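You operate a simulated robot arm through the tools that you are given. There is no shell and no other tool. Be economical: measure what you need, move in short steps, check, and stop when the job is done.

Carry out the task below with a simulated robot arm. There is one attempt and no reset: what you move stays moved.

TASK
Free the fixture, turn the sprocket once round, lock it and tighten the bolt that the display names.
Fine: use the tee wrench and put it back. Set down upright: tee wrench.

Only the result counts: the job must be done as asked and must still hold three seconds after the hand-in. Knocking over, shifting, dropping, spilling or breaking anything else fails it.

THE ROBOT
A 7-joint arm with a two-finger parallel gripper, fixed in place. Base frame: the origin is at the foot of the arm, x ahead of it, y to its left, z up; the work surface is at about z = 860. Units: mm, degrees, N and s.
With the tool pointing down near the work surface it reaches from about 300 to 700 mm from the base axis. Its first joint turns from -66.0 to 66.0 degrees. Payload 1.57 kg.
The TCP is the grasp point between the finger pads, 30 mm short of the fingertips. In the tool frame z runs along the fingers and y along their closing line. The gripper opens to 110 mm. The fingers are 24 mm wide and 12 mm thick; the gripper's body (48 by 112 mm) begins 78 mm behind the TCP.
Orientation is that of the tool frame in the base frame, as a unit quaternion [w, x, y, z]. With the fingers straight down and closing along the base's y, the tool's x points along the base's -x, its y along +y and its z along -z.

THE INTERFACE
- The arm moves only by the tool move_arm. Its argument "increments" is a list of rows, each an object of numbers (a shift or turn left out is 0, a gripper value left out holds the last): "dx", "dy", "dz": the shift along the base's x, y, z in mm; "ax", "ay", "az": the turn, a rotation vector about the base's x, y, z in degrees. In form: [{"dx": .., "dy": .., "dz": .., "ax": .., "ay": .., "az": ..}, ...]. A call has 1 to 10 rows; each row shifts and turns the commanded pose from where the row before left it. "hand" is the closure in counts, from 0 (fully open) to 255 (shut), set as the call begins (left out, the last holds). Each row takes 0.2 s and may step no farther than 50 mm and 8.6 degrees from the row before; otherwise, or with a gripper value out of range, the whole call is refused. A pose out of reach is approached as far as the arm can. The call stops where the force on the tool passes 40 N (or 10 N more than at its start, if that is more) or the arm is blocked; 0.2 s more then pass. The fingers move at their own pace (about 108 mm/s each) and stop on an object; they squeeze with about 29 N. The grip force told is the motor's: it shows also when the fingers shut on nothing. Time passes only in rows, and 0.2 s behind the last, so rows that do not move let the fingers close. It gives the time, the measured TCP pose, the force on the tool (base axes), the opening and the grip force at its end, in the units of the frame above (readings bear some noise), with the torque about the TCP (base axes, N m) and any sound that the robot's microphone picked up.
- Cameras (640 x 400 px; columns grow to the right, rows downward): "scene" is fixed at [161, -378.4, 1404.9]; the picture's right is [0.84, -0.54, 0.00], its down [-0.33, -0.51, -0.79] and it looks along [0.43, 0.67, -0.61] (base axes); focal length 261 px, centre (320, 200). "wrist" rides on the gripper at [70, 16, -141] in the tool frame; the picture's right is [-0.23, 0.97, 0.00], its down [-0.86, -0.20, -0.48] and it looks along [-0.47, -0.11, 0.88] (tool axes); focal length 222 px, centre (320, 200). There is no depth. A picture from a camera that has moved, and an enlarged one, comes with that camera's place and axes in the base frame and with its lens. The place of the scene camera against the robot may be out by one fixed shift of up to 12 mm in any direction.
- snapshot(camera): a new picture of that camera. No time passes.
- inspect(camera, box): a new picture of the part [left, top, right, bottom] of that camera's present view, enlarged. No time passes.
- close_job(): hands the job in; it is judged then, once.

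Go step by step. Nothing tells you positions but the pictures and the camera data: compare them with the known pose of the tool, close in by small moves and look again before you grip or let go. The budget is 120 turns and 84 pictures, counting those below and the enlarged ones. Unless the task says otherwise, let go and move clear before handing in, and close with one line.

The tools are called after ">>>" as name(argument=value, ...) on one line, values as JSON. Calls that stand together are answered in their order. move_arm: Moves the arm, as the interface text tells. Its arguments: {"type":"object","properties":{"increments":{"type":"array","items":{"type":"object","properties":{"dx":{"type":"number"},"dy":{"type":"number"},"dz":{"type":"number"},"ax":{"type":"number"},"ay":{"type":"number"},"az":{"type":"number"}}}},"hand":{"type":"number"}},"required":["increments"]} The other tools are called the same way: snapshot (camera) takes a picture; inspect (camera, box) takes an enlarged picture of a part of a camera's view; close_job () hands the job in.

At the start:

```text
time: 0.0
eef_pos: [350.1, 198.6, 1238.6]
ee_rot: [0.001, 0.0, 1.0, 0.0]
wrist_force: [-0.1, -0.4, -0.3]
moment: [0.01, 0.03, -0.03]
grip_width: 110.2
grasp_force: 0.0
```

scene: 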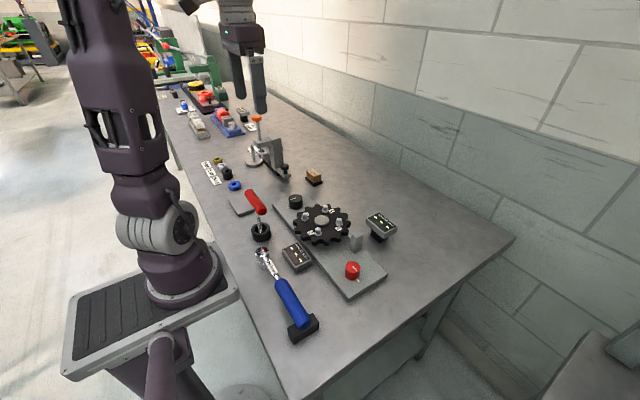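
wrist: 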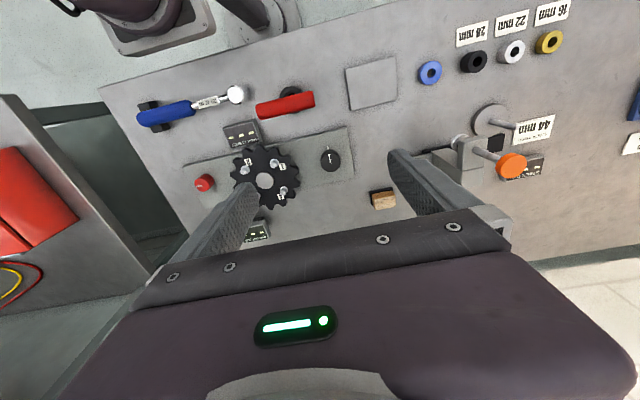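

I see a bench with a sprocket fixture, a red-handled tee wrench, a blue tool, displays and a knob. I'll look closer before moving.

>>> inspect(camera="scene", box=[240, 180, 400, 280])

>>> inspect(camera="wrist", box=[120, 70, 360, 220])

>>> inspect(camera="scene", box=[160, 70, 320, 190])

```text
4.00 times, centred on (320, 230) of scene
camera zoom: at [161.0, -378.4, 1404.9], right [0.84, -0.54, 0.0], down [-0.33, -0.51, -0.79], along [0.43, 0.67, -0.61], focal length 1044 px, centre (320, 80)
```

zoom: 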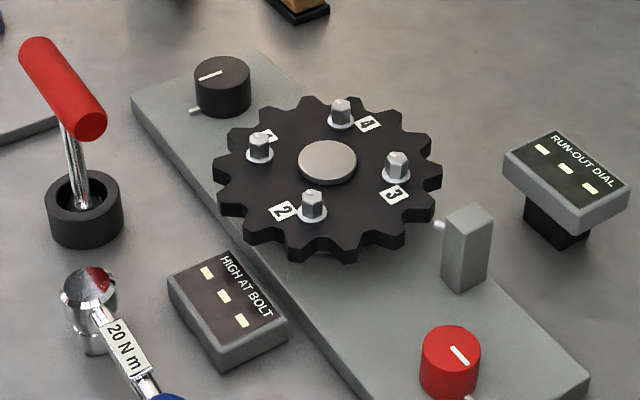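

```text
2.67 times, centred on (240, 145) of wrist
camera zoom: at [280.4, 213.3, 1380.9], right [0.23, 0.97, 0.0], down [0.86, -0.2, 0.48], along [0.47, -0.11, -0.88], focal length 592 px, centre (533, 347)
```

zoom: 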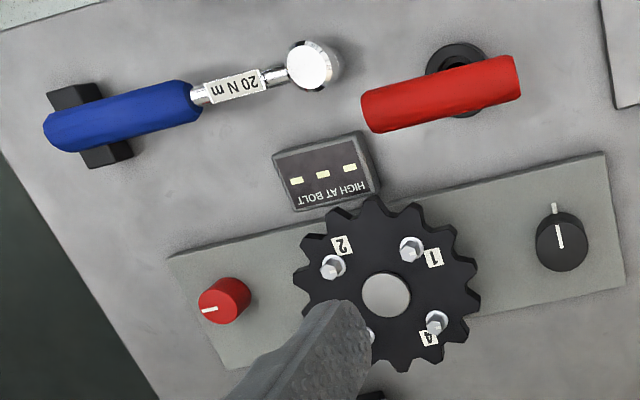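

```text
3.33 times, centred on (240, 130) of scene
camera zoom: at [161.0, -378.4, 1404.9], right [0.84, -0.54, 0.0], down [-0.33, -0.51, -0.79], along [0.43, 0.67, -0.61], focal length 870 px, centre (587, 433)
```

zoom: 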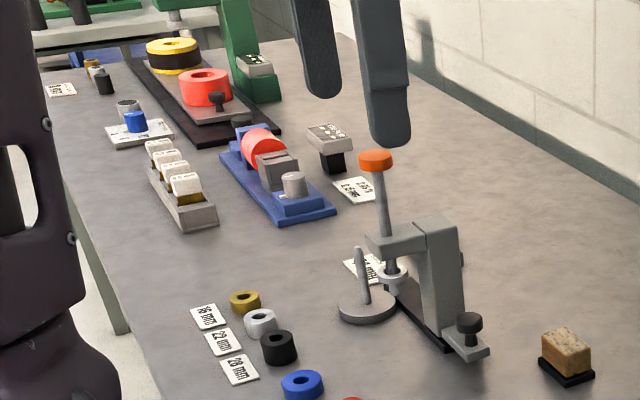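

The sprocket fixture sits near x≈450, y≈60. I'll move above it and look with the wrist camera.

>>> move_arm(increments=[{"dx": 30, "dy": -28, "dz": -15}, {"dx": 30, "dy": -28, "dz": -15}, {"dx": 30, "dy": -28, "dz": -15}, {"dx": 30, "dy": -28, "dz": -15}, {"dx": 30, "dy": -27, "dz": -15}], hand=0)

>>> snapshot(camera="wrist")

```text
time: 1.2
eef_pos: [498.5, 58.8, 1162.3]
ee_rot: [0.0, 0.001, 1.0, 0.002]
wrist_force: [-0.4, -1.2, 0.1]
moment: [0.05, 0.05, 0.01]
grip_width: 109.9
grasp_force: 0.1
```

```text
78 pictures are left
camera wrist: at [429.5, 74.2, 1304.5], right [0.23, 0.97, 0.0], down [0.86, -0.2, 0.48], along [0.47, -0.11, -0.88], focal length 222 px, centre (320, 200)
```

wrist: 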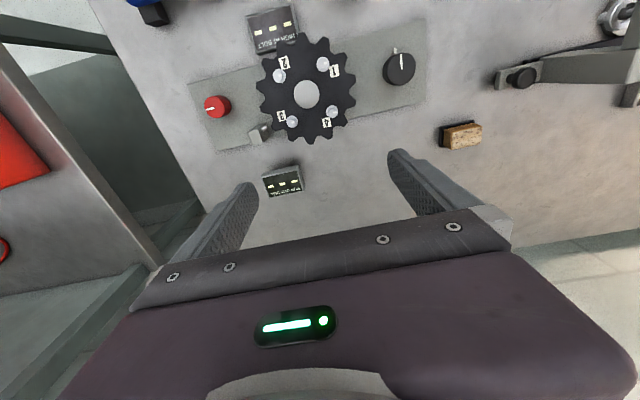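

>>> inspect(camera="wrist", box=[180, 0, 440, 163])

>>> inspect(camera="wrist", box=[240, 150, 320, 200])

>>> inspect(camera="scene", box=[330, 220, 394, 290])

```text
2.45 times, centred on (310, 82) of wrist
camera zoom: at [429.5, 74.2, 1304.5], right [0.23, 0.97, 0.0], down [0.86, -0.2, 0.48], along [0.47, -0.11, -0.88], focal length 545 px, centre (344, 491)
```

zoom: 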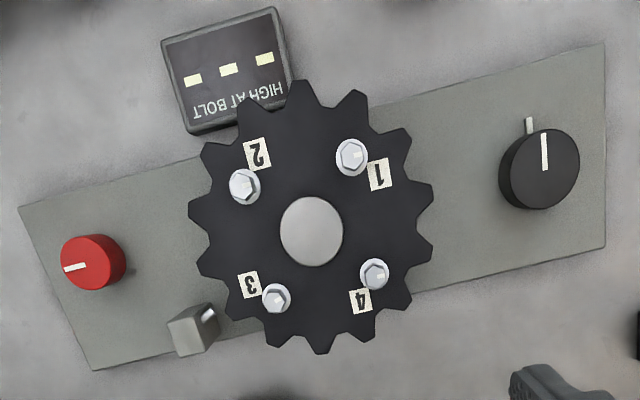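

```text
8.00 times, centred on (280, 175) of wrist
camera zoom: at [429.5, 74.2, 1304.5], right [0.23, 0.97, 0.0], down [0.86, -0.2, 0.48], along [0.47, -0.11, -0.88], focal length 1777 px, centre (640, 400)
```

zoom: 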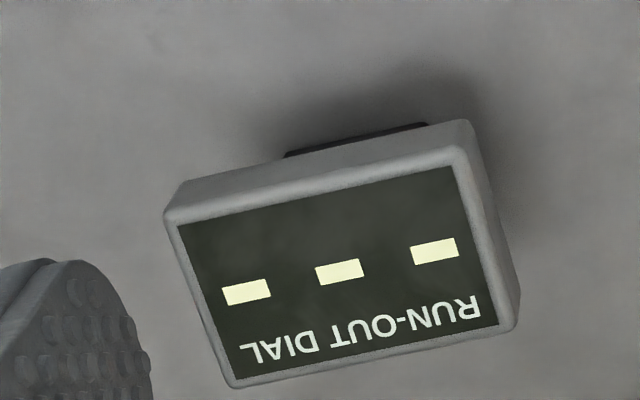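

```text
5.71 times, centred on (362, 255) of scene
camera zoom: at [161.0, -378.4, 1404.9], right [0.84, -0.54, 0.0], down [-0.33, -0.51, -0.79], along [0.43, 0.67, -0.61], focal length 1492 px, centre (80, -114)
```

zoom: 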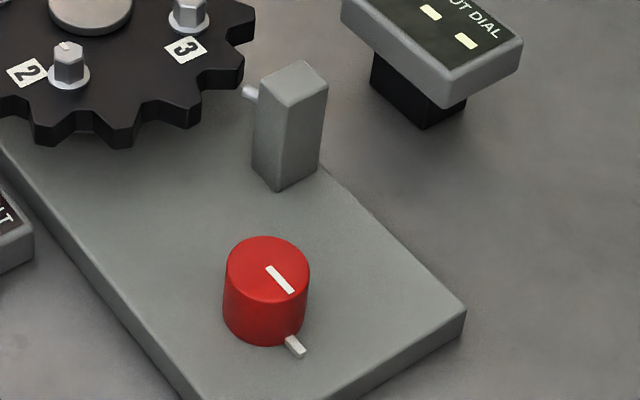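

>>> inspect(camera="scene", box=[270, 180, 334, 220])

>>> inspect(camera="scene", box=[290, 200, 354, 250])

>>> inspect(camera="scene", box=[240, 180, 288, 250])

```text
10.00 times, centred on (302, 200) of scene
camera zoom: at [161.0, -378.4, 1404.9], right [0.84, -0.54, 0.0], down [-0.33, -0.51, -0.79], along [0.43, 0.67, -0.61], focal length 2611 px, centre (500, 200)
```

zoom: 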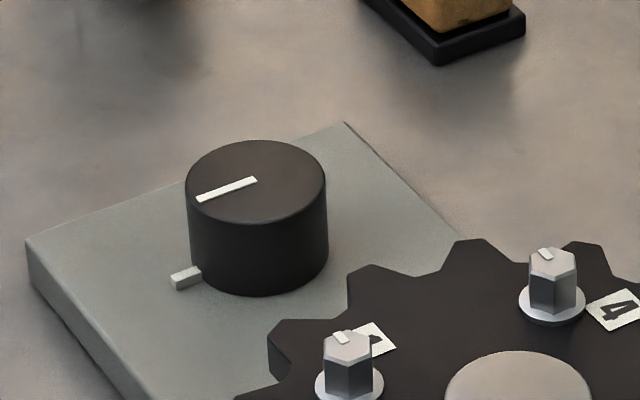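

```text
8.00 times, centred on (322, 225) of scene
camera zoom: at [161.0, -378.4, 1404.9], right [0.84, -0.54, 0.0], down [-0.33, -0.51, -0.79], along [0.43, 0.67, -0.61], focal length 2089 px, centre (304, 0)
```

zoom: 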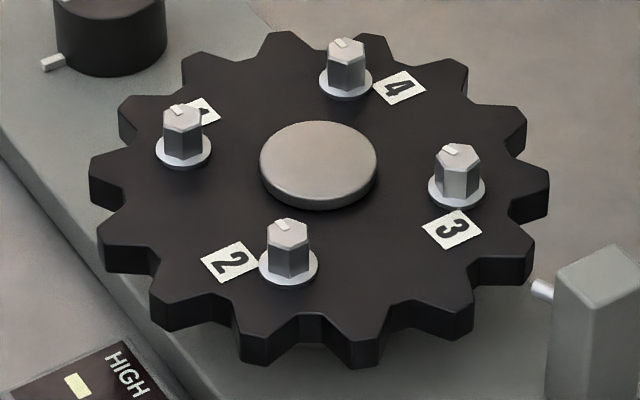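

```text
5.71 times, centred on (264, 215) of scene
camera zoom: at [161.0, -378.4, 1404.9], right [0.84, -0.54, 0.0], down [-0.33, -0.51, -0.79], along [0.43, 0.67, -0.61], focal length 1492 px, centre (640, 114)
```

zoom: 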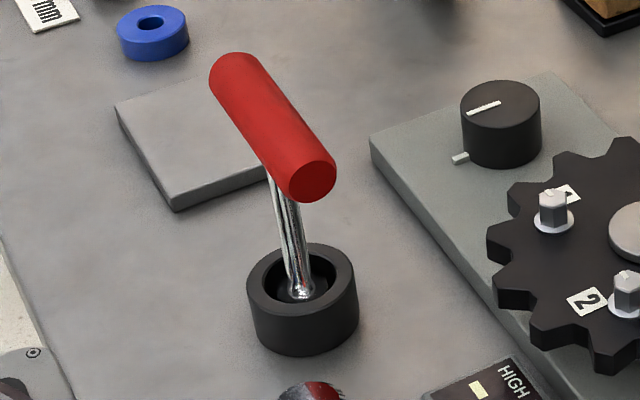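

The knobs both sit on their index marks. Red is my first guess for the lock, at about (426, -101); I go above it.

>>> move_arm(increments=[{"dx": -14.5, "dy": -32, "dz": -32}, {"dx": -14.5, "dy": -32, "dz": -32}, {"dx": -14.5, "dy": -32, "dz": -32}, {"dx": -14.5, "dy": -32, "dz": -32}, {"dx": -14.5, "dy": -32, "dz": -32}, {}], hand=90)

>>> snapshot(camera="wrist")

>>> snapshot(camera="scene")

```text
time: 2.6
eef_pos: [424.3, -100.7, 1005.0]
ee_rot: [-0.001, 0.0, 1.0, 0.001]
wrist_force: [-1.4, -0.5, 0.5]
moment: [-0.01, 0.02, 0.02]
grip_width: 71.1
grasp_force: 0.1
```

```text
71 pictures are left
camera wrist: at [355.5, -85.7, 1148.3], right [0.23, 0.97, 0.0], down [0.86, -0.2, 0.48], along [0.47, -0.11, -0.88], focal length 222 px, centre (320, 200)
```

wrist: 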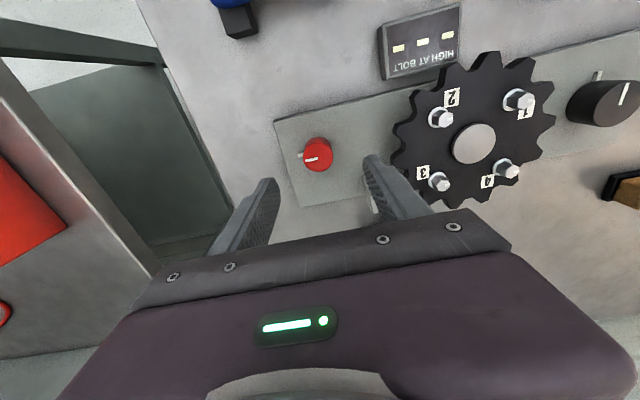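

```text
70 pictures are left
```

scene: 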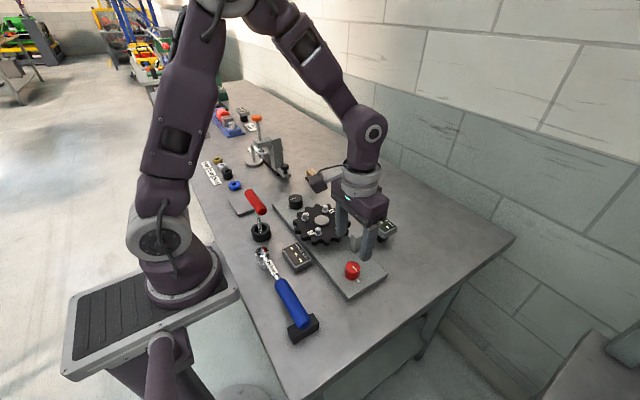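

Red knob confirmed about (423, -101). I lower the fingers around it in steps.

>>> move_arm(increments=[{"dx": -1, "dy": -1, "dz": -30}, {"dz": -25}, {"dz": -20}, {}])

>>> inspect(camera="scene", box=[320, 200, 416, 300])

>>> inspect(camera="wrist", box=[240, 110, 400, 250])

```text
time: 3.6
eef_pos: [424.9, -102.4, 928.2]
ee_rot: [0.0, 0.0, 1.0, 0.0]
wrist_force: [-0.6, 0.0, 0.0]
moment: [0.02, -0.01, 0.02]
grip_width: 71.0
grasp_force: 0.1
```

```text
4.00 times, centred on (368, 250) of scene
camera zoom: at [161.0, -378.4, 1404.9], right [0.84, -0.54, 0.0], down [-0.33, -0.51, -0.79], along [0.43, 0.67, -0.61], focal length 1044 px, centre (128, 0)
```

zoom: 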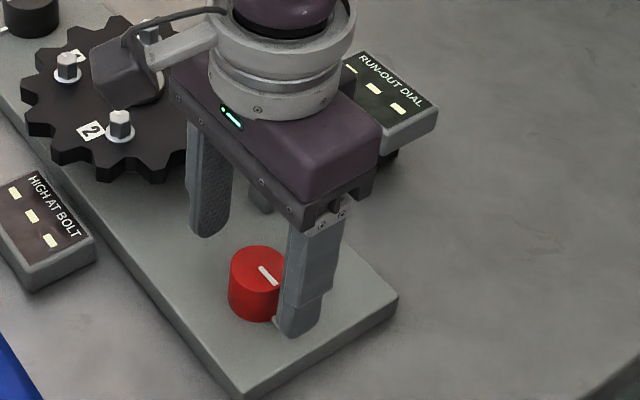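

```text
2.86 times, centred on (320, 180) of wrist
camera zoom: at [356.2, -87.0, 1072.0], right [0.23, 0.97, 0.0], down [0.86, -0.2, 0.48], along [0.47, -0.11, -0.88], focal length 635 px, centre (320, 257)
```

zoom: 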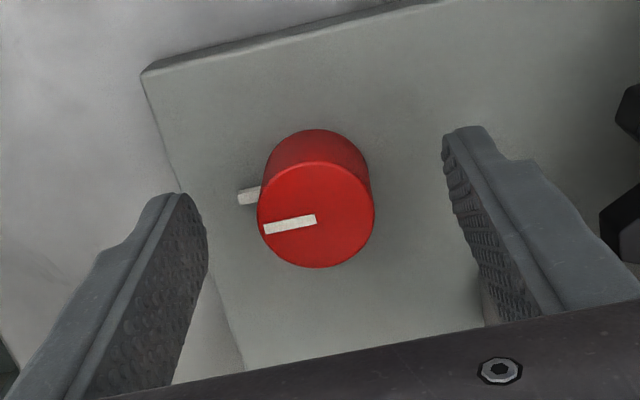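

The knob is centred within about 1.5 mm and already between the pads. Closing on it.

>>> move_arm(increments=[{"dy": -1.3}, {}, {}], hand=255)

```text
time: 4.4
eef_pos: [424.7, -104.8, 929.8]
ee_rot: [0.0, 0.0, 1.0, -0.001]
wrist_force: [-1.5, -14.6, 4.7]
moment: [-0.33, 0.1, -0.05]
grip_width: 33.6
grasp_force: 41.0
```

>>> move_arm(increments=[{"dy": -1}, {"az": 6}, {"az": 6}, {}])

```text
time: 5.4
eef_pos: [426.1, -106.5, 928.8]
ee_rot: [0.0, -0.105, 0.995, 0.0]
wrist_force: [-3.5, -20.4, 4.2]
moment: [-0.44, -0.14, -0.65]
grip_width: 33.3
grasp_force: 41.9
```

>>> move_arm(increments=[{"dy": -2.5}, {}])

>>> inspect(camera="wrist", box=[240, 110, 400, 250])

```text
time: 6.0
eef_pos: [425.6, -105.9, 929.0]
ee_rot: [0.0, -0.106, 0.994, 0.001]
wrist_force: [-3.6, -0.8, -2.5]
moment: [0.21, -0.66, -0.43]
grip_width: 33.0
grasp_force: 41.2
```

```text
2.86 times, centred on (320, 180) of wrist
camera zoom: at [354.6, -105.4, 1071.1], right [0.02, 1.0, 0.0], down [0.88, -0.02, 0.48], along [0.48, -0.01, -0.88], focal length 635 px, centre (320, 257)
```

zoom: 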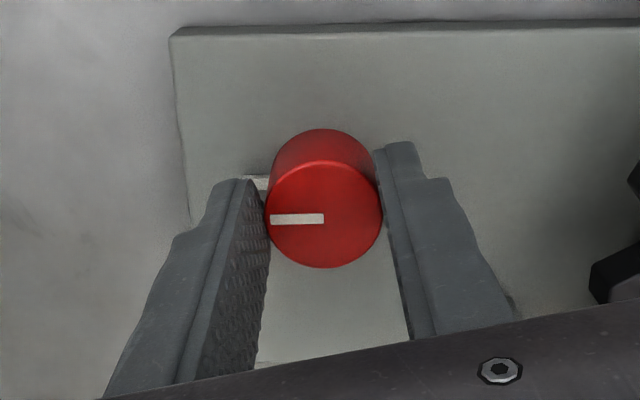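

The knob did not turn with +12° (the fingers slipped on it). I try the other direction.

>>> move_arm(increments=[{"az": -8}, {"az": -8}, {"az": -8}, {"az": -8}, {}])

>>> inspect(camera="wrist", box=[240, 110, 400, 250])

```text
time: 7.0
eef_pos: [426.1, -102.5, 928.7]
ee_rot: [-0.001, 0.158, 0.987, 0.003]
wrist_force: [-0.7, 6.3, 7.9]
moment: [0.25, 0.21, 0.0]
grip_width: 33.3
grasp_force: 41.2
stopped in row 5: the force on the tool passed its limit at 43 N (the readings are from after the stop); the commanded pose is now the measured one
```

```text
2.86 times, centred on (320, 180) of wrist
camera zoom: at [365.4, -67.8, 1071.3], right [0.52, 0.85, 0.0], down [0.75, -0.46, 0.47], along [0.41, -0.24, -0.88], focal length 635 px, centre (320, 257)
```

zoom: 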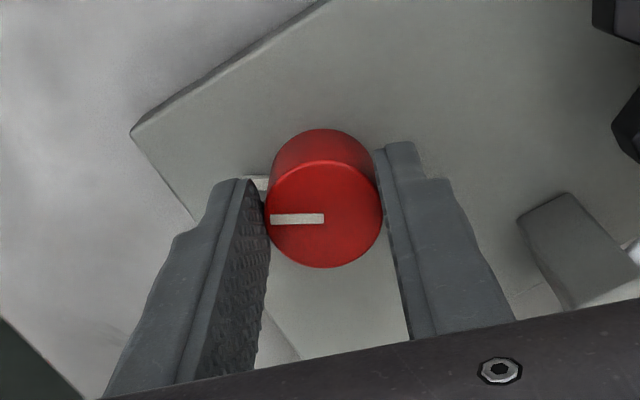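

The knob turned with the tool this way. I continue in small steps.

>>> move_arm(increments=[{"az": -5}, {"az": -5}, {}])

```text
time: 7.8
eef_pos: [425.2, -102.4, 928.8]
ee_rot: [-0.002, 0.243, 0.97, 0.003]
wrist_force: [-1.7, 23.2, -4.7]
moment: [0.18, -0.74, 0.07]
grip_width: 32.9
grasp_force: 40.8
```

>>> move_arm(increments=[{"dy": 2}, {"az": -5}, {"az": -5}, {"az": -5}, {}])

>>> inspect(camera="wrist", box=[240, 110, 400, 250])

```text
time: 9.0
eef_pos: [427.2, -103.0, 928.8]
ee_rot: [-0.001, 0.368, 0.93, 0.003]
wrist_force: [12.5, 16.7, -19.1]
moment: [-0.25, -0.81, 0.09]
grip_width: 33.1
grasp_force: 41.4
```

```text
2.86 times, centred on (320, 180) of wrist
camera zoom: at [387.2, -43.6, 1071.2], right [0.83, 0.55, 0.0], down [0.49, -0.73, 0.48], along [0.27, -0.39, -0.88], focal length 635 px, centre (320, 257)
```

zoom: 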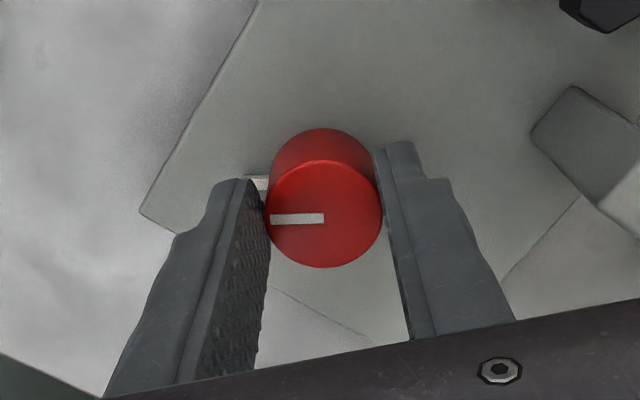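

>>> move_arm(increments=[{"dy": 1.5, "dx": 1}, {"az": -5}, {"az": -5}, {"az": -5}, {"az": -5}, {}])

```text
time: 10.4
eef_pos: [428.0, -101.0, 929.6]
ee_rot: [0.0, 0.525, 0.851, 0.003]
wrist_force: [12.2, -1.2, -1.3]
moment: [0.32, 0.13, 0.01]
grip_width: 32.9
grasp_force: 41.0
```

>>> move_arm(increments=[{"dx": 1.5}, {"az": -5}, {"az": -5}, {"az": -5}, {}])

>>> snapshot(camera="scene")

```text
time: 11.6
eef_pos: [428.8, -101.5, 928.9]
ee_rot: [0.001, 0.632, 0.775, 0.003]
wrist_force: [8.7, 0.1, 20.1]
moment: [0.78, 0.05, 0.0]
grip_width: 33.2
grasp_force: 41.4
```

```text
64 pictures are left
```

scene: 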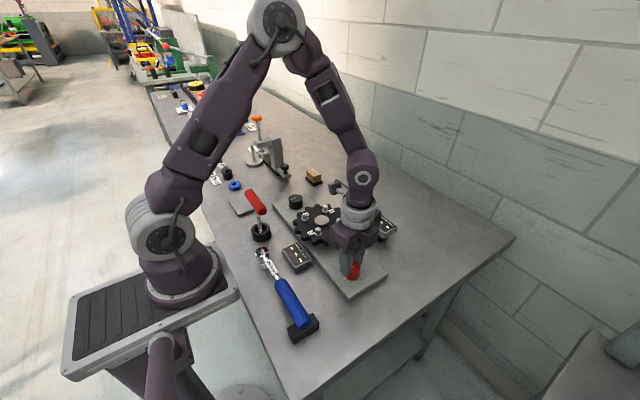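

>>> move_arm(increments=[{"dx": 1, "az": -5}, {"az": -5}, {}])

>>> inspect(camera="wrist", box=[240, 110, 400, 250])

```text
time: 12.4
eef_pos: [430.4, -101.2, 928.3]
ee_rot: [0.0, 0.696, 0.718, 0.002]
wrist_force: [12.3, 5.6, -6.6]
moment: [-0.2, -0.14, 0.57]
grip_width: 33.7
grasp_force: 41.2
```

```text
2.86 times, centred on (320, 180) of wrist
camera zoom: at [443.9, -31.5, 1070.6], right [0.98, -0.2, 0.0], down [-0.17, -0.86, 0.48], along [-0.09, -0.47, -0.88], focal length 635 px, centre (320, 257)
```

zoom: 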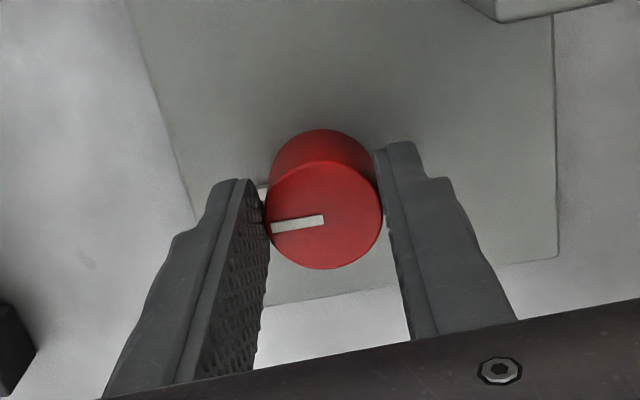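

The red knob turned 90° to a stop, so it is the lock and is now free. I release, rise and look at the displays and the black knob.

>>> move_arm(increments=[{}, {"dz": 25}, {"dz": 40}, {"dz": 45}, {"dz": 45, "az": 8}, {"dz": 20, "az": 8, "dy": 20}, {"az": 8, "dy": 30}, {"az": 8, "dy": 40}, {"az": 8, "dy": 40}, {"az": 8, "dy": 30}], hand=90)

>>> snapshot(camera="wrist")

>>> inspect(camera="scene", box=[260, 180, 420, 300])

```text
time: 14.6
eef_pos: [430.0, 56.9, 1104.2]
ee_rot: [-0.002, 0.344, 0.939, 0.002]
wrist_force: [-0.3, 0.3, -0.7]
moment: [0.0, 0.01, -0.02]
grip_width: 71.3
grasp_force: 0.0
```

```text
62 pictures are left
camera wrist: at [386.9, 113.8, 1246.3], right [0.8, 0.6, 0.0], down [0.53, -0.71, 0.48], along [0.29, -0.38, -0.88], focal length 222 px, centre (320, 200)
```

wrist: 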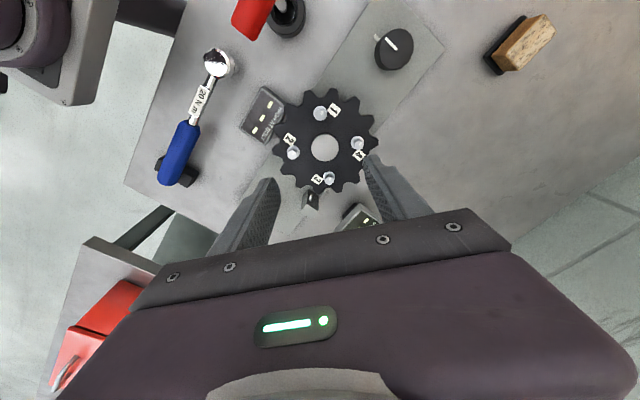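

```text
3.33 times, centred on (340, 240) of scene
camera zoom: at [161.0, -378.4, 1404.9], right [0.84, -0.54, 0.0], down [-0.33, -0.51, -0.79], along [0.43, 0.67, -0.61], focal length 870 px, centre (253, 67)
```

zoom: 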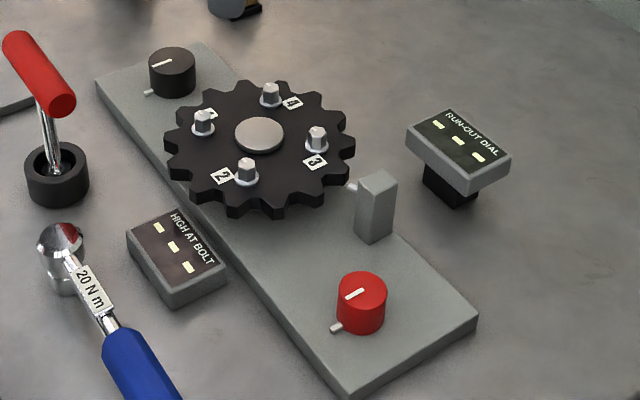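

Red now points to -x (free). Next, the black knob at about (444, 201), probably the drive; I move over it.

>>> move_arm(increments=[{"dx": 3, "dy": 30, "dz": -10, "az": 8}, {"dx": 3, "dy": 30, "dz": -20, "az": 8}, {"dx": 3, "dy": 30, "dz": -20, "az": 8}, {"dx": 3, "dy": 30, "dz": -20, "az": 8}, {"dx": 2, "dy": 24, "dz": -30, "az": 8}, {}])

>>> inspect(camera="wrist", box=[220, 90, 420, 230])

```text
time: 16.0
eef_pos: [441.1, 202.1, 1004.6]
ee_rot: [-0.001, 0.001, 1.0, 0.002]
wrist_force: [0.0, -0.2, 0.2]
moment: [-0.02, -0.01, 0.0]
grip_width: 71.2
grasp_force: 0.0
```

```text
2.86 times, centred on (320, 160) of wrist
camera zoom: at [372.9, 217.1, 1146.7], right [0.23, 0.97, 0.0], down [0.86, -0.2, 0.48], along [0.46, -0.11, -0.88], focal length 635 px, centre (320, 314)
```

zoom: 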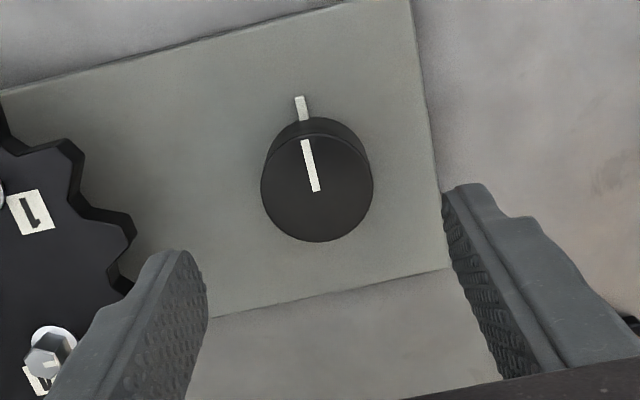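

>>> move_arm(increments=[{"dx": 1, "dy": -2, "dz": -30}, {"dz": -25}, {"dz": -19}, {}])

>>> inspect(camera="wrist", box=[240, 110, 400, 250])

```text
time: 17.0
eef_pos: [444.7, 200.3, 931.0]
ee_rot: [-0.001, 0.002, 1.0, 0.002]
wrist_force: [-0.7, 0.0, 0.2]
moment: [0.03, 0.02, -0.04]
grip_width: 71.0
grasp_force: 0.1
```

```text
2.86 times, centred on (320, 180) of wrist
camera zoom: at [374.9, 216.4, 1072.6], right [0.23, 0.97, 0.0], down [0.86, -0.2, 0.48], along [0.46, -0.11, -0.88], focal length 635 px, centre (320, 257)
```

zoom: 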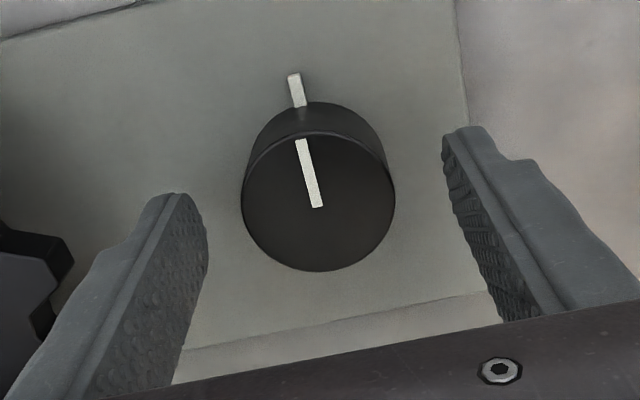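

>>> move_arm(increments=[{"dx": -4, "dz": -2}, {}])

>>> move_arm(increments=[{}, {}], hand=255)

>>> move_arm(increments=[{"az": -5}, {"az": -5}, {"az": -5}, {}])

>>> inspect(camera="wrist", box=[160, 100, 400, 250])

```text
time: 17.6
eef_pos: [439.7, 201.9, 927.8]
ee_rot: [-0.002, 0.002, 1.0, 0.002]
wrist_force: [0.1, 0.9, 0.0]
moment: [-0.02, 0.03, -0.04]
grip_width: 71.2
grasp_force: 0.0
```

```text
time: 18.2
eef_pos: [439.7, 201.0, 928.3]
ee_rot: [-0.002, 0.003, 1.0, 0.0]
wrist_force: [1.3, -10.1, 0.9]
moment: [-0.7, -0.12, -0.08]
grip_width: 43.6
grasp_force: 44.3
```

```text
time: 19.2
eef_pos: [440.8, 200.8, 928.7]
ee_rot: [-0.001, 0.133, 0.991, 0.002]
wrist_force: [0.9, -9.0, 0.7]
moment: [-0.3, -0.07, 0.89]
grip_width: 43.1
grasp_force: 45.4
```

```text
2.67 times, centred on (280, 175) of wrist
camera zoom: at [377.9, 234.0, 1070.7], right [0.48, 0.88, 0.0], down [0.77, -0.42, 0.48], along [0.42, -0.22, -0.88], focal length 592 px, centre (427, 267)
```

zoom: 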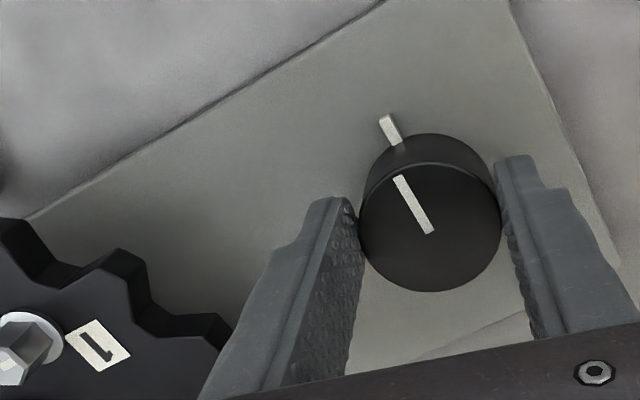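

Negative direction is blocked; try positive.

>>> move_arm(increments=[{"az": 6}, {"az": 6}, {"az": 6}, {"az": 6}, {"az": 6}, {}])

>>> inspect(camera="wrist", box=[160, 100, 400, 250])

```text
time: 20.6
eef_pos: [439.6, 199.4, 927.6]
ee_rot: [-0.002, -0.129, 0.992, 0.001]
wrist_force: [-2.2, -31.8, 21.8]
moment: [-0.97, -0.41, -0.09]
grip_width: 42.9
grasp_force: 45.6
```

```text
2.67 times, centred on (280, 175) of wrist
camera zoom: at [369.6, 196.2, 1070.3], right [-0.03, 1.0, 0.0], down [0.88, 0.03, 0.47], along [0.47, 0.01, -0.88], focal length 592 px, centre (427, 267)
```

zoom: 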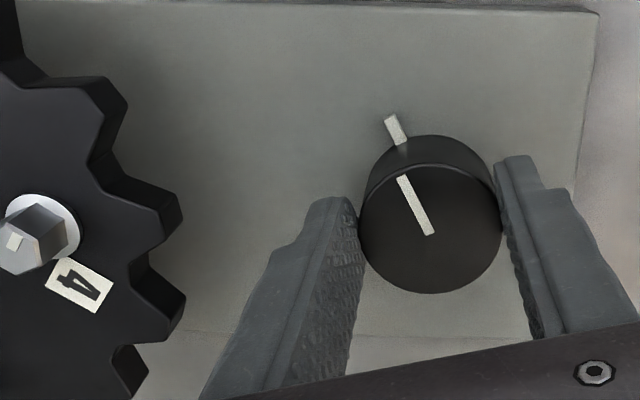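

>>> inspect(camera="scene", box=[260, 180, 420, 300])

```text
3.33 times, centred on (340, 240) of scene
camera zoom: at [160.6, -379.4, 1404.7], right [0.84, -0.54, 0.0], down [-0.33, -0.51, -0.79], along [0.43, 0.67, -0.61], focal length 870 px, centre (253, 67)
```

zoom: 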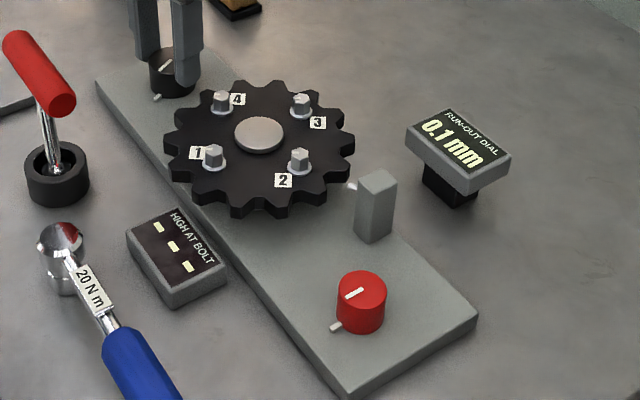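

The black knob drives the sprocket (roughly 1.7×), and the run-out dial is live. I continue turning positive, correcting for side force.

>>> move_arm(increments=[{"dy": -2.5}, {"az": 6}, {"az": 6}, {"az": 6}, {}])

>>> move_arm(increments=[{"az": 6}, {"az": 6}, {"az": 6}, {}])

```text
time: 21.8
eef_pos: [440.5, 196.8, 928.3]
ee_rot: [-0.003, -0.282, 0.959, 0.002]
wrist_force: [3.3, -28.4, 3.4]
moment: [-0.62, -0.03, -0.06]
grip_width: 43.0
grasp_force: 44.9
```

```text
time: 22.8
eef_pos: [441.9, 196.0, 928.3]
ee_rot: [-0.001, -0.428, 0.904, 0.0]
wrist_force: [15.8, -30.1, 2.1]
moment: [-1.01, -0.24, -0.12]
grip_width: 42.8
grasp_force: 45.3
```

>>> move_arm(increments=[{"dy": -2.5, "dx": 1.5}, {"az": 6}, {"az": 6}, {"az": 6}, {}])

>>> move_arm(increments=[{"dx": 1.5, "dy": -1}, {"az": 6}, {"az": 6}, {"az": 6}, {}])

>>> inspect(camera="scene", box=[260, 180, 420, 300])

```text
time: 24.0
eef_pos: [443.8, 195.9, 928.4]
ee_rot: [0.0, -0.565, 0.825, 0.0]
wrist_force: [23.2, -17.0, -0.9]
moment: [0.12, -1.06, -0.09]
grip_width: 42.6
grasp_force: 45.1
```

```text
time: 25.2
eef_pos: [445.0, 195.8, 928.3]
ee_rot: [-0.001, -0.688, 0.726, 0.0]
wrist_force: [26.4, -5.2, -17.4]
moment: [0.59, -0.86, -0.11]
grip_width: 43.1
grasp_force: 45.0
```

```text
3.33 times, centred on (340, 240) of scene
camera zoom: at [161.9, -378.5, 1404.8], right [0.84, -0.54, 0.0], down [-0.33, -0.51, -0.79], along [0.43, 0.67, -0.61], focal length 870 px, centre (253, 67)
```

zoom: 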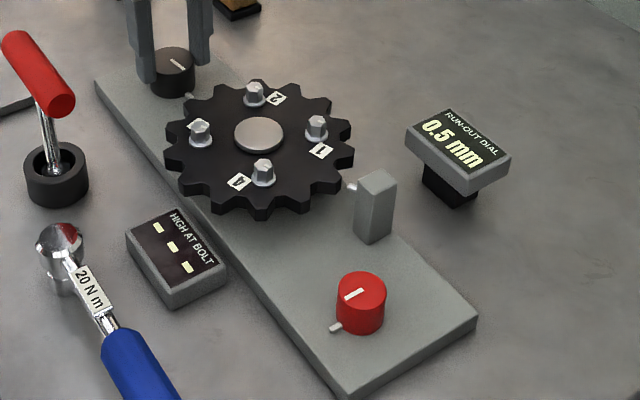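

The sprocket is half round at about 102° of knob. I open, rotate back in place around the knob axis (≈445, 201), and regrip.

>>> move_arm(increments=[{}, {}, {"dy": 5}, {"az": -8}, {"az": -8}, {"az": -8}, {"az": -8}, {"az": -8}, {"az": -8}, {"az": -8}], hand=80)

>>> move_arm(increments=[{"az": -8}, {"az": -8}, {"az": -8}, {"az": -8}, {"az": -8}, {}])

>>> inspect(camera="wrist", box=[160, 100, 400, 250])

```text
time: 27.4
eef_pos: [442.8, 199.3, 928.4]
ee_rot: [-0.003, -0.264, 0.965, 0.001]
wrist_force: [-0.5, 0.6, 0.2]
moment: [0.01, -0.01, -0.01]
grip_width: 75.7
grasp_force: 0.1
```

```text
time: 28.8
eef_pos: [443.8, 199.9, 927.5]
ee_rot: [-0.001, 0.081, 0.997, 0.002]
wrist_force: [-0.4, 0.2, 0.3]
moment: [-0.01, -0.02, -0.02]
grip_width: 75.8
grasp_force: 0.0
```

```text
2.67 times, centred on (280, 175) of wrist
camera zoom: at [377.7, 226.2, 1070.1], right [0.38, 0.92, 0.0], down [0.81, -0.34, 0.48], along [0.44, -0.18, -0.88], focal length 592 px, centre (427, 267)
```

zoom: 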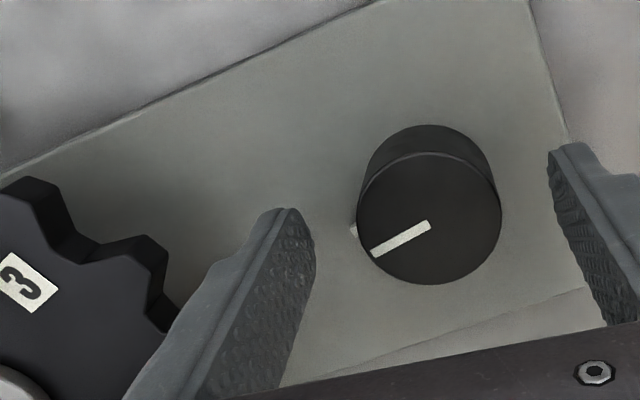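

>>> move_arm(increments=[{"dx": 0.5}, {}, {}], hand=255)

>>> move_arm(increments=[{"az": 6}, {"az": 6}, {"az": 6}, {"az": 6}, {"az": 6}, {}])

>>> move_arm(increments=[{"az": 6}, {"az": 6}, {"az": 6}, {"az": 6}, {"az": 6}, {}])

>>> inspect(camera="scene", box=[260, 180, 420, 300])

```text
time: 29.6
eef_pos: [443.1, 200.6, 927.9]
ee_rot: [-0.001, 0.08, 0.997, 0.002]
wrist_force: [-2.1, 2.3, -3.1]
moment: [-0.22, 0.06, 0.06]
grip_width: 43.3
grasp_force: 45.1
```

```text
time: 31.0
eef_pos: [445.6, 201.2, 928.6]
ee_rot: [-0.001, -0.182, 0.983, 0.002]
wrist_force: [-6.2, -1.1, 21.8]
moment: [-0.63, 0.87, 0.05]
grip_width: 43.5
grasp_force: 45.1
```

```text
time: 32.4
eef_pos: [444.5, 199.3, 926.7]
ee_rot: [-0.001, -0.43, 0.903, 0.0]
wrist_force: [6.9, -7.0, -5.0]
moment: [0.41, -0.77, 0.0]
grip_width: 43.1
grasp_force: 44.6
```

```text
3.33 times, centred on (340, 240) of scene
camera zoom: at [161.2, -378.6, 1404.8], right [0.84, -0.54, 0.0], down [-0.33, -0.51, -0.79], along [0.43, 0.67, -0.61], focal length 870 px, centre (253, 67)
```

zoom: 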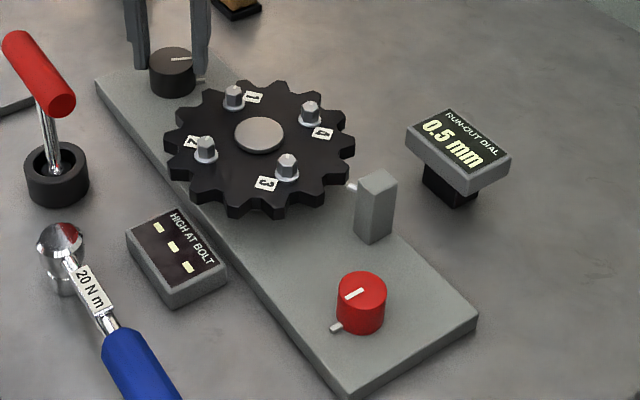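

>>> move_arm(increments=[{"az": 6}, {"az": 6}, {"az": 6}, {"az": 6}, {"az": 6}, {}])

>>> inspect(camera="scene", box=[260, 180, 420, 300])

```text
time: 33.8
eef_pos: [444.5, 200.6, 927.8]
ee_rot: [-0.002, -0.648, 0.762, 0.001]
wrist_force: [19.3, -10.2, -4.3]
moment: [-0.25, -0.4, -1.0]
grip_width: 43.0
grasp_force: 44.9
```

```text
3.33 times, centred on (340, 240) of scene
camera zoom: at [161.5, -378.7, 1404.8], right [0.84, -0.54, 0.0], down [-0.33, -0.51, -0.79], along [0.43, 0.67, -0.61], focal length 870 px, centre (253, 67)
```

zoom: 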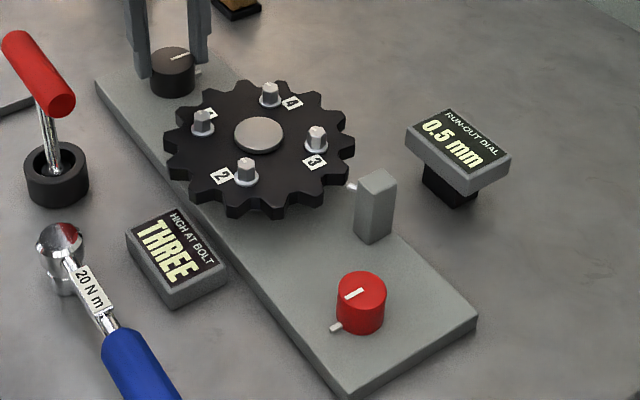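

The display names bolt THREE and the sprocket is back at its stop. I release and go to the red knob to lock it.

>>> move_arm(increments=[{}, {}, {"dz": 30}, {"dz": 50}, {"dz": 20, "dy": -30, "az": -8}, {"dy": -40, "az": -8}, {"dy": -40, "az": -8}, {"dy": -40, "az": -8}, {"dy": -40, "az": -8}, {"dy": -40, "az": -8}], hand=80)

>>> move_arm(increments=[{"dy": -38, "dx": -7, "az": -8}, {"dy": -38, "dx": -7, "az": -8}, {"az": -8}, {"az": -8}, {"az": -8}, {"az": -8}, {}])

>>> inspect(camera="wrist", box=[200, 90, 440, 240])

```text
time: 36.0
eef_pos: [445.5, -29.6, 1024.0]
ee_rot: [-0.002, -0.281, 0.96, 0.001]
wrist_force: [0.5, -0.1, -0.5]
moment: [-0.03, 0.01, 0.02]
grip_width: 75.5
grasp_force: 0.1
```

```text
time: 37.6
eef_pos: [428.9, -107.0, 1025.9]
ee_rot: [-0.001, 0.134, 0.991, 0.002]
wrist_force: [0.5, 0.9, -0.4]
moment: [0.02, 0.01, 0.01]
grip_width: 75.3
grasp_force: 0.0
```

```text
2.67 times, centred on (320, 165) of wrist
camera zoom: at [367.9, -73.3, 1169.2], right [0.48, 0.88, 0.0], down [0.77, -0.42, 0.48], along [0.42, -0.22, -0.88], focal length 592 px, centre (320, 293)
```

zoom: 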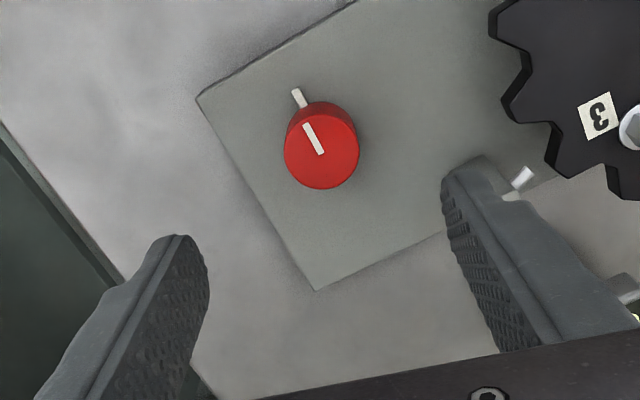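

>>> move_arm(increments=[{"dx": 0.5, "dy": 1.5, "dz": -40}, {"dz": -35}, {"dz": -22}, {}])

>>> move_arm(increments=[{}, {}, {}], hand=255)

>>> move_arm(increments=[{"az": 6}, {"az": 6}, {"az": 6}, {"az": 6}, {"az": 6}, {}])

>>> move_arm(increments=[{"az": 6}, {"az": 6}, {"az": 6}, {"az": 6}, {"az": 6}, {}])

```text
time: 38.6
eef_pos: [430.2, -105.5, 932.1]
ee_rot: [-0.001, 0.132, 0.991, 0.003]
wrist_force: [-0.2, -0.8, -0.4]
moment: [-0.03, -0.02, -0.03]
grip_width: 75.4
grasp_force: 0.0
```

```text
time: 39.4
eef_pos: [431.2, -105.7, 931.8]
ee_rot: [-0.001, 0.132, 0.991, 0.002]
wrist_force: [-2.5, -5.2, -8.5]
moment: [-0.34, -0.53, 0.04]
grip_width: 33.3
grasp_force: 41.4
```

```text
time: 40.8
eef_pos: [430.9, -105.5, 931.4]
ee_rot: [-0.001, -0.13, 0.992, 0.001]
wrist_force: [5.0, -2.1, 18.7]
moment: [0.1, -0.55, 0.01]
grip_width: 33.3
grasp_force: 41.5
```

```text
time: 42.2
eef_pos: [431.6, -103.6, 931.4]
ee_rot: [-0.002, -0.382, 0.924, 0.001]
wrist_force: [10.0, 8.4, 9.9]
moment: [0.09, -0.22, 0.04]
grip_width: 33.3
grasp_force: 40.9
```

Now 60° turned; 30° more plus some overrun to reach the stop.

>>> move_arm(increments=[{"az": 6}, {"az": 6}, {"az": 6}, {"az": 6}, {"az": 6}, {"az": 6}, {"az": 3}, {}])

>>> inspect(camera="scene", box=[260, 180, 420, 300])

```text
time: 44.0
eef_pos: [431.4, -104.9, 931.4]
ee_rot: [-0.003, -0.668, 0.745, 0.001]
wrist_force: [3.4, -1.5, 6.3]
moment: [0.2, -0.33, -0.68]
grip_width: 33.5
grasp_force: 41.4
```

```text
3.33 times, centred on (340, 240) of scene
camera zoom: at [161.0, -378.4, 1404.9], right [0.84, -0.54, 0.0], down [-0.33, -0.51, -0.79], along [0.43, 0.67, -0.61], focal length 870 px, centre (253, 67)
```

zoom: 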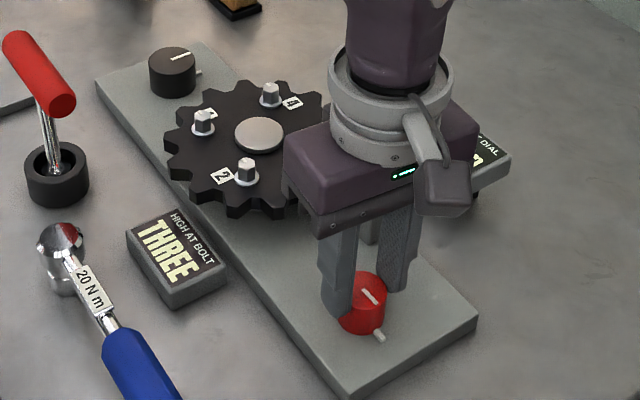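

The fixture is locked again. I release, rise and move to look at the tee wrench.

>>> move_arm(increments=[{}, {}, {"dz": 40}, {"dz": 48}, {"dz": 48}, {"dz": 48}, {"dx": -15, "dy": 40}, {"dx": -20, "dy": 40}, {"dx": -20, "dy": 40}, {"dx": -20, "dy": 40}], hand=80)

>>> move_arm(increments=[{"dx": -25, "dy": 35, "az": 2}, {"dx": -25, "dy": 30, "az": 2}, {"az": 2}, {}])

>>> snapshot(camera="wrist")

>>> inspect(camera="scene", box=[220, 130, 380, 250])

```text
time: 46.2
eef_pos: [354.1, 55.1, 1112.9]
ee_rot: [-0.002, -0.667, 0.745, 0.001]
wrist_force: [0.0, -0.1, -0.1]
moment: [-0.02, -0.05, -0.01]
grip_width: 75.3
grasp_force: 0.1
```

```text
time: 47.2
eef_pos: [305.4, 120.4, 1113.7]
ee_rot: [-0.002, -0.705, 0.709, 0.0]
wrist_force: [0.4, 0.3, 0.1]
moment: [0.0, 0.0, 0.01]
grip_width: 75.4
grasp_force: 0.1
```

```text
49 pictures are left
camera wrist: at [290.3, 49.9, 1255.8], right [-0.97, 0.23, 0.0], down [0.2, 0.86, 0.48], along [0.11, 0.46, -0.88], focal length 222 px, centre (320, 200)
```

wrist: 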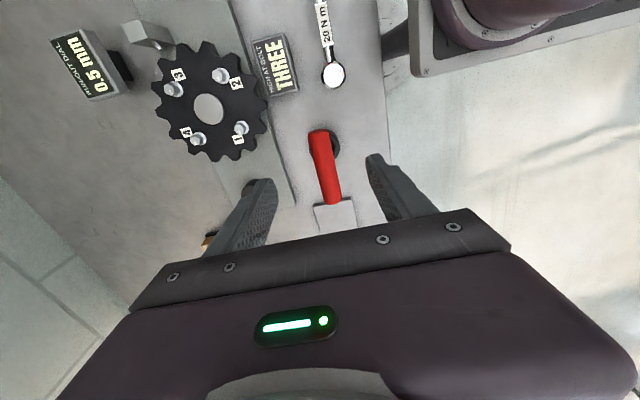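

```text
3.33 times, centred on (300, 190) of scene
camera zoom: at [161.0, -378.4, 1404.9], right [0.84, -0.54, 0.0], down [-0.33, -0.51, -0.79], along [0.43, 0.67, -0.61], focal length 870 px, centre (387, 233)
```

zoom: 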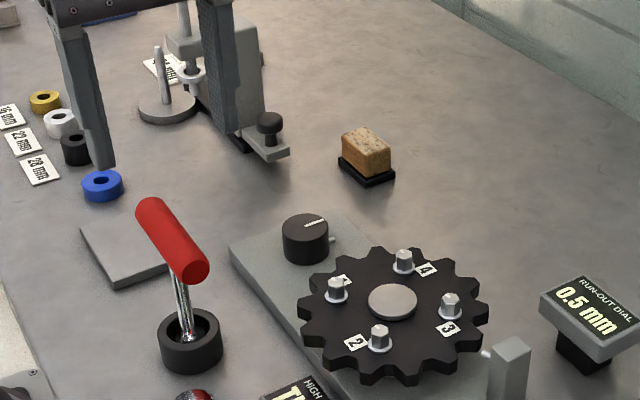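

>>> inspect(camera="wrist", box=[260, 110, 380, 230])

```text
3.33 times, centred on (320, 170) of wrist
camera zoom: at [290.3, 49.9, 1255.8], right [-0.97, 0.23, 0.0], down [0.2, 0.86, 0.48], along [0.11, 0.46, -0.88], focal length 740 px, centre (320, 300)
```

zoom: 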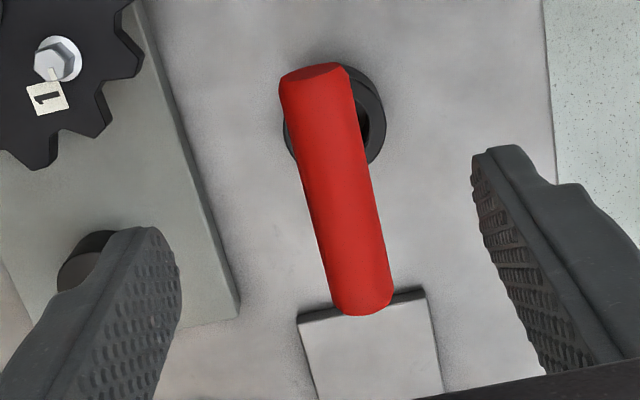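

>>> move_arm(increments=[{"dx": 0, "dy": 27, "dz": -33}, {"dz": -50}, {}])

>>> inspect(camera="wrist", box=[240, 110, 400, 240])

>>> inspect(camera="scene", box=[220, 160, 310, 250])

```text
time: 48.0
eef_pos: [305.3, 146.8, 1031.4]
ee_rot: [-0.003, -0.706, 0.709, 0.0]
wrist_force: [0.5, 0.3, -0.5]
moment: [-0.03, -0.02, 0.03]
grip_width: 75.6
grasp_force: 0.0
```

```text
3.08 times, centred on (320, 175) of wrist
camera zoom: at [290.3, 76.1, 1173.1], right [-0.97, 0.23, 0.0], down [0.2, 0.86, 0.48], along [0.11, 0.46, -0.88], focal length 684 px, centre (320, 277)
```

zoom: 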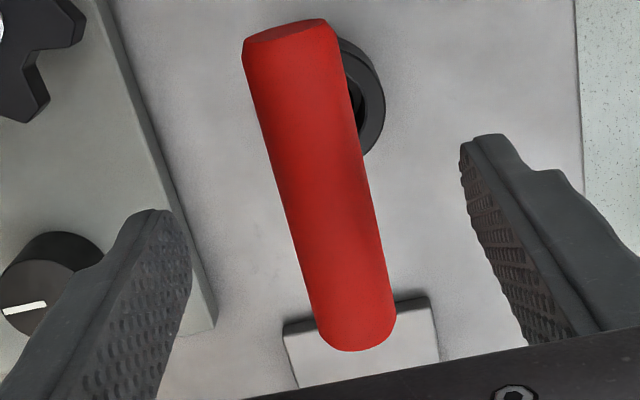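

```text
4.44 times, centred on (265, 205) of scene
camera zoom: at [161.0, -378.4, 1404.9], right [0.84, -0.54, 0.0], down [-0.33, -0.51, -0.79], along [0.43, 0.67, -0.61], focal length 1160 px, centre (564, 178)
```

zoom: 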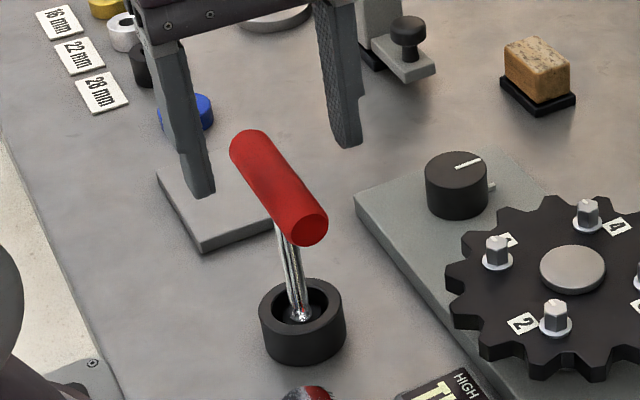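

Handle centre about (305.5, 148.5, 987), bar along y. I descend and grip it.

>>> move_arm(increments=[{"dx": 0.5, "dy": 1, "dz": -22}, {"dz": -20}, {}])

>>> move_arm(increments=[{}, {}, {}], hand=255)

>>> inspect(camera="scene", box=[220, 160, 310, 250])

>>> inspect(camera="wrist", box=[240, 110, 400, 240])

```text
time: 48.8
eef_pos: [305.5, 148.6, 991.4]
ee_rot: [-0.003, -0.706, 0.709, 0.0]
wrist_force: [-0.4, -0.4, 0.1]
moment: [0.03, 0.01, 0.01]
grip_width: 75.6
grasp_force: 0.0
```

```text
time: 49.6
eef_pos: [306.0, 148.4, 990.5]
ee_rot: [-0.002, -0.706, 0.708, 0.0]
wrist_force: [0.8, -0.1, -0.1]
moment: [0.02, 0.01, 0.01]
grip_width: 25.4
grasp_force: 29.3
```

```text
4.44 times, centred on (265, 205) of scene
camera zoom: at [161.0, -378.4, 1404.9], right [0.84, -0.54, 0.0], down [-0.33, -0.51, -0.79], along [0.43, 0.67, -0.61], focal length 1160 px, centre (564, 178)
```

zoom: 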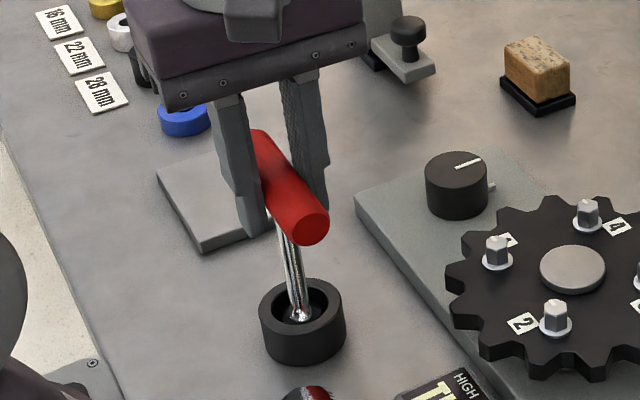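

```text
3.08 times, centred on (320, 175) of wrist
camera zoom: at [290.2, 78.5, 1132.3], right [-0.97, 0.23, 0.0], down [0.2, 0.86, 0.48], along [0.11, 0.46, -0.88], focal length 684 px, centre (320, 277)
```

zoom: 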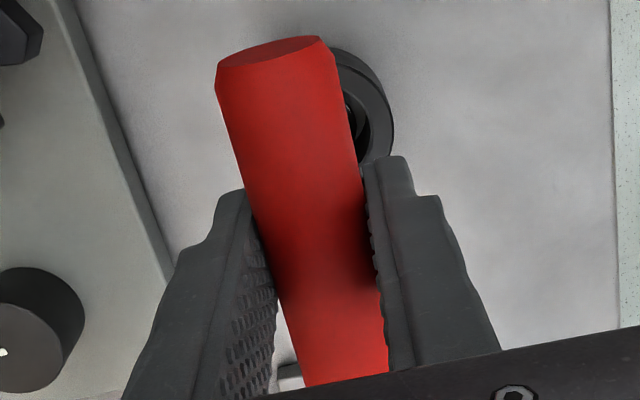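

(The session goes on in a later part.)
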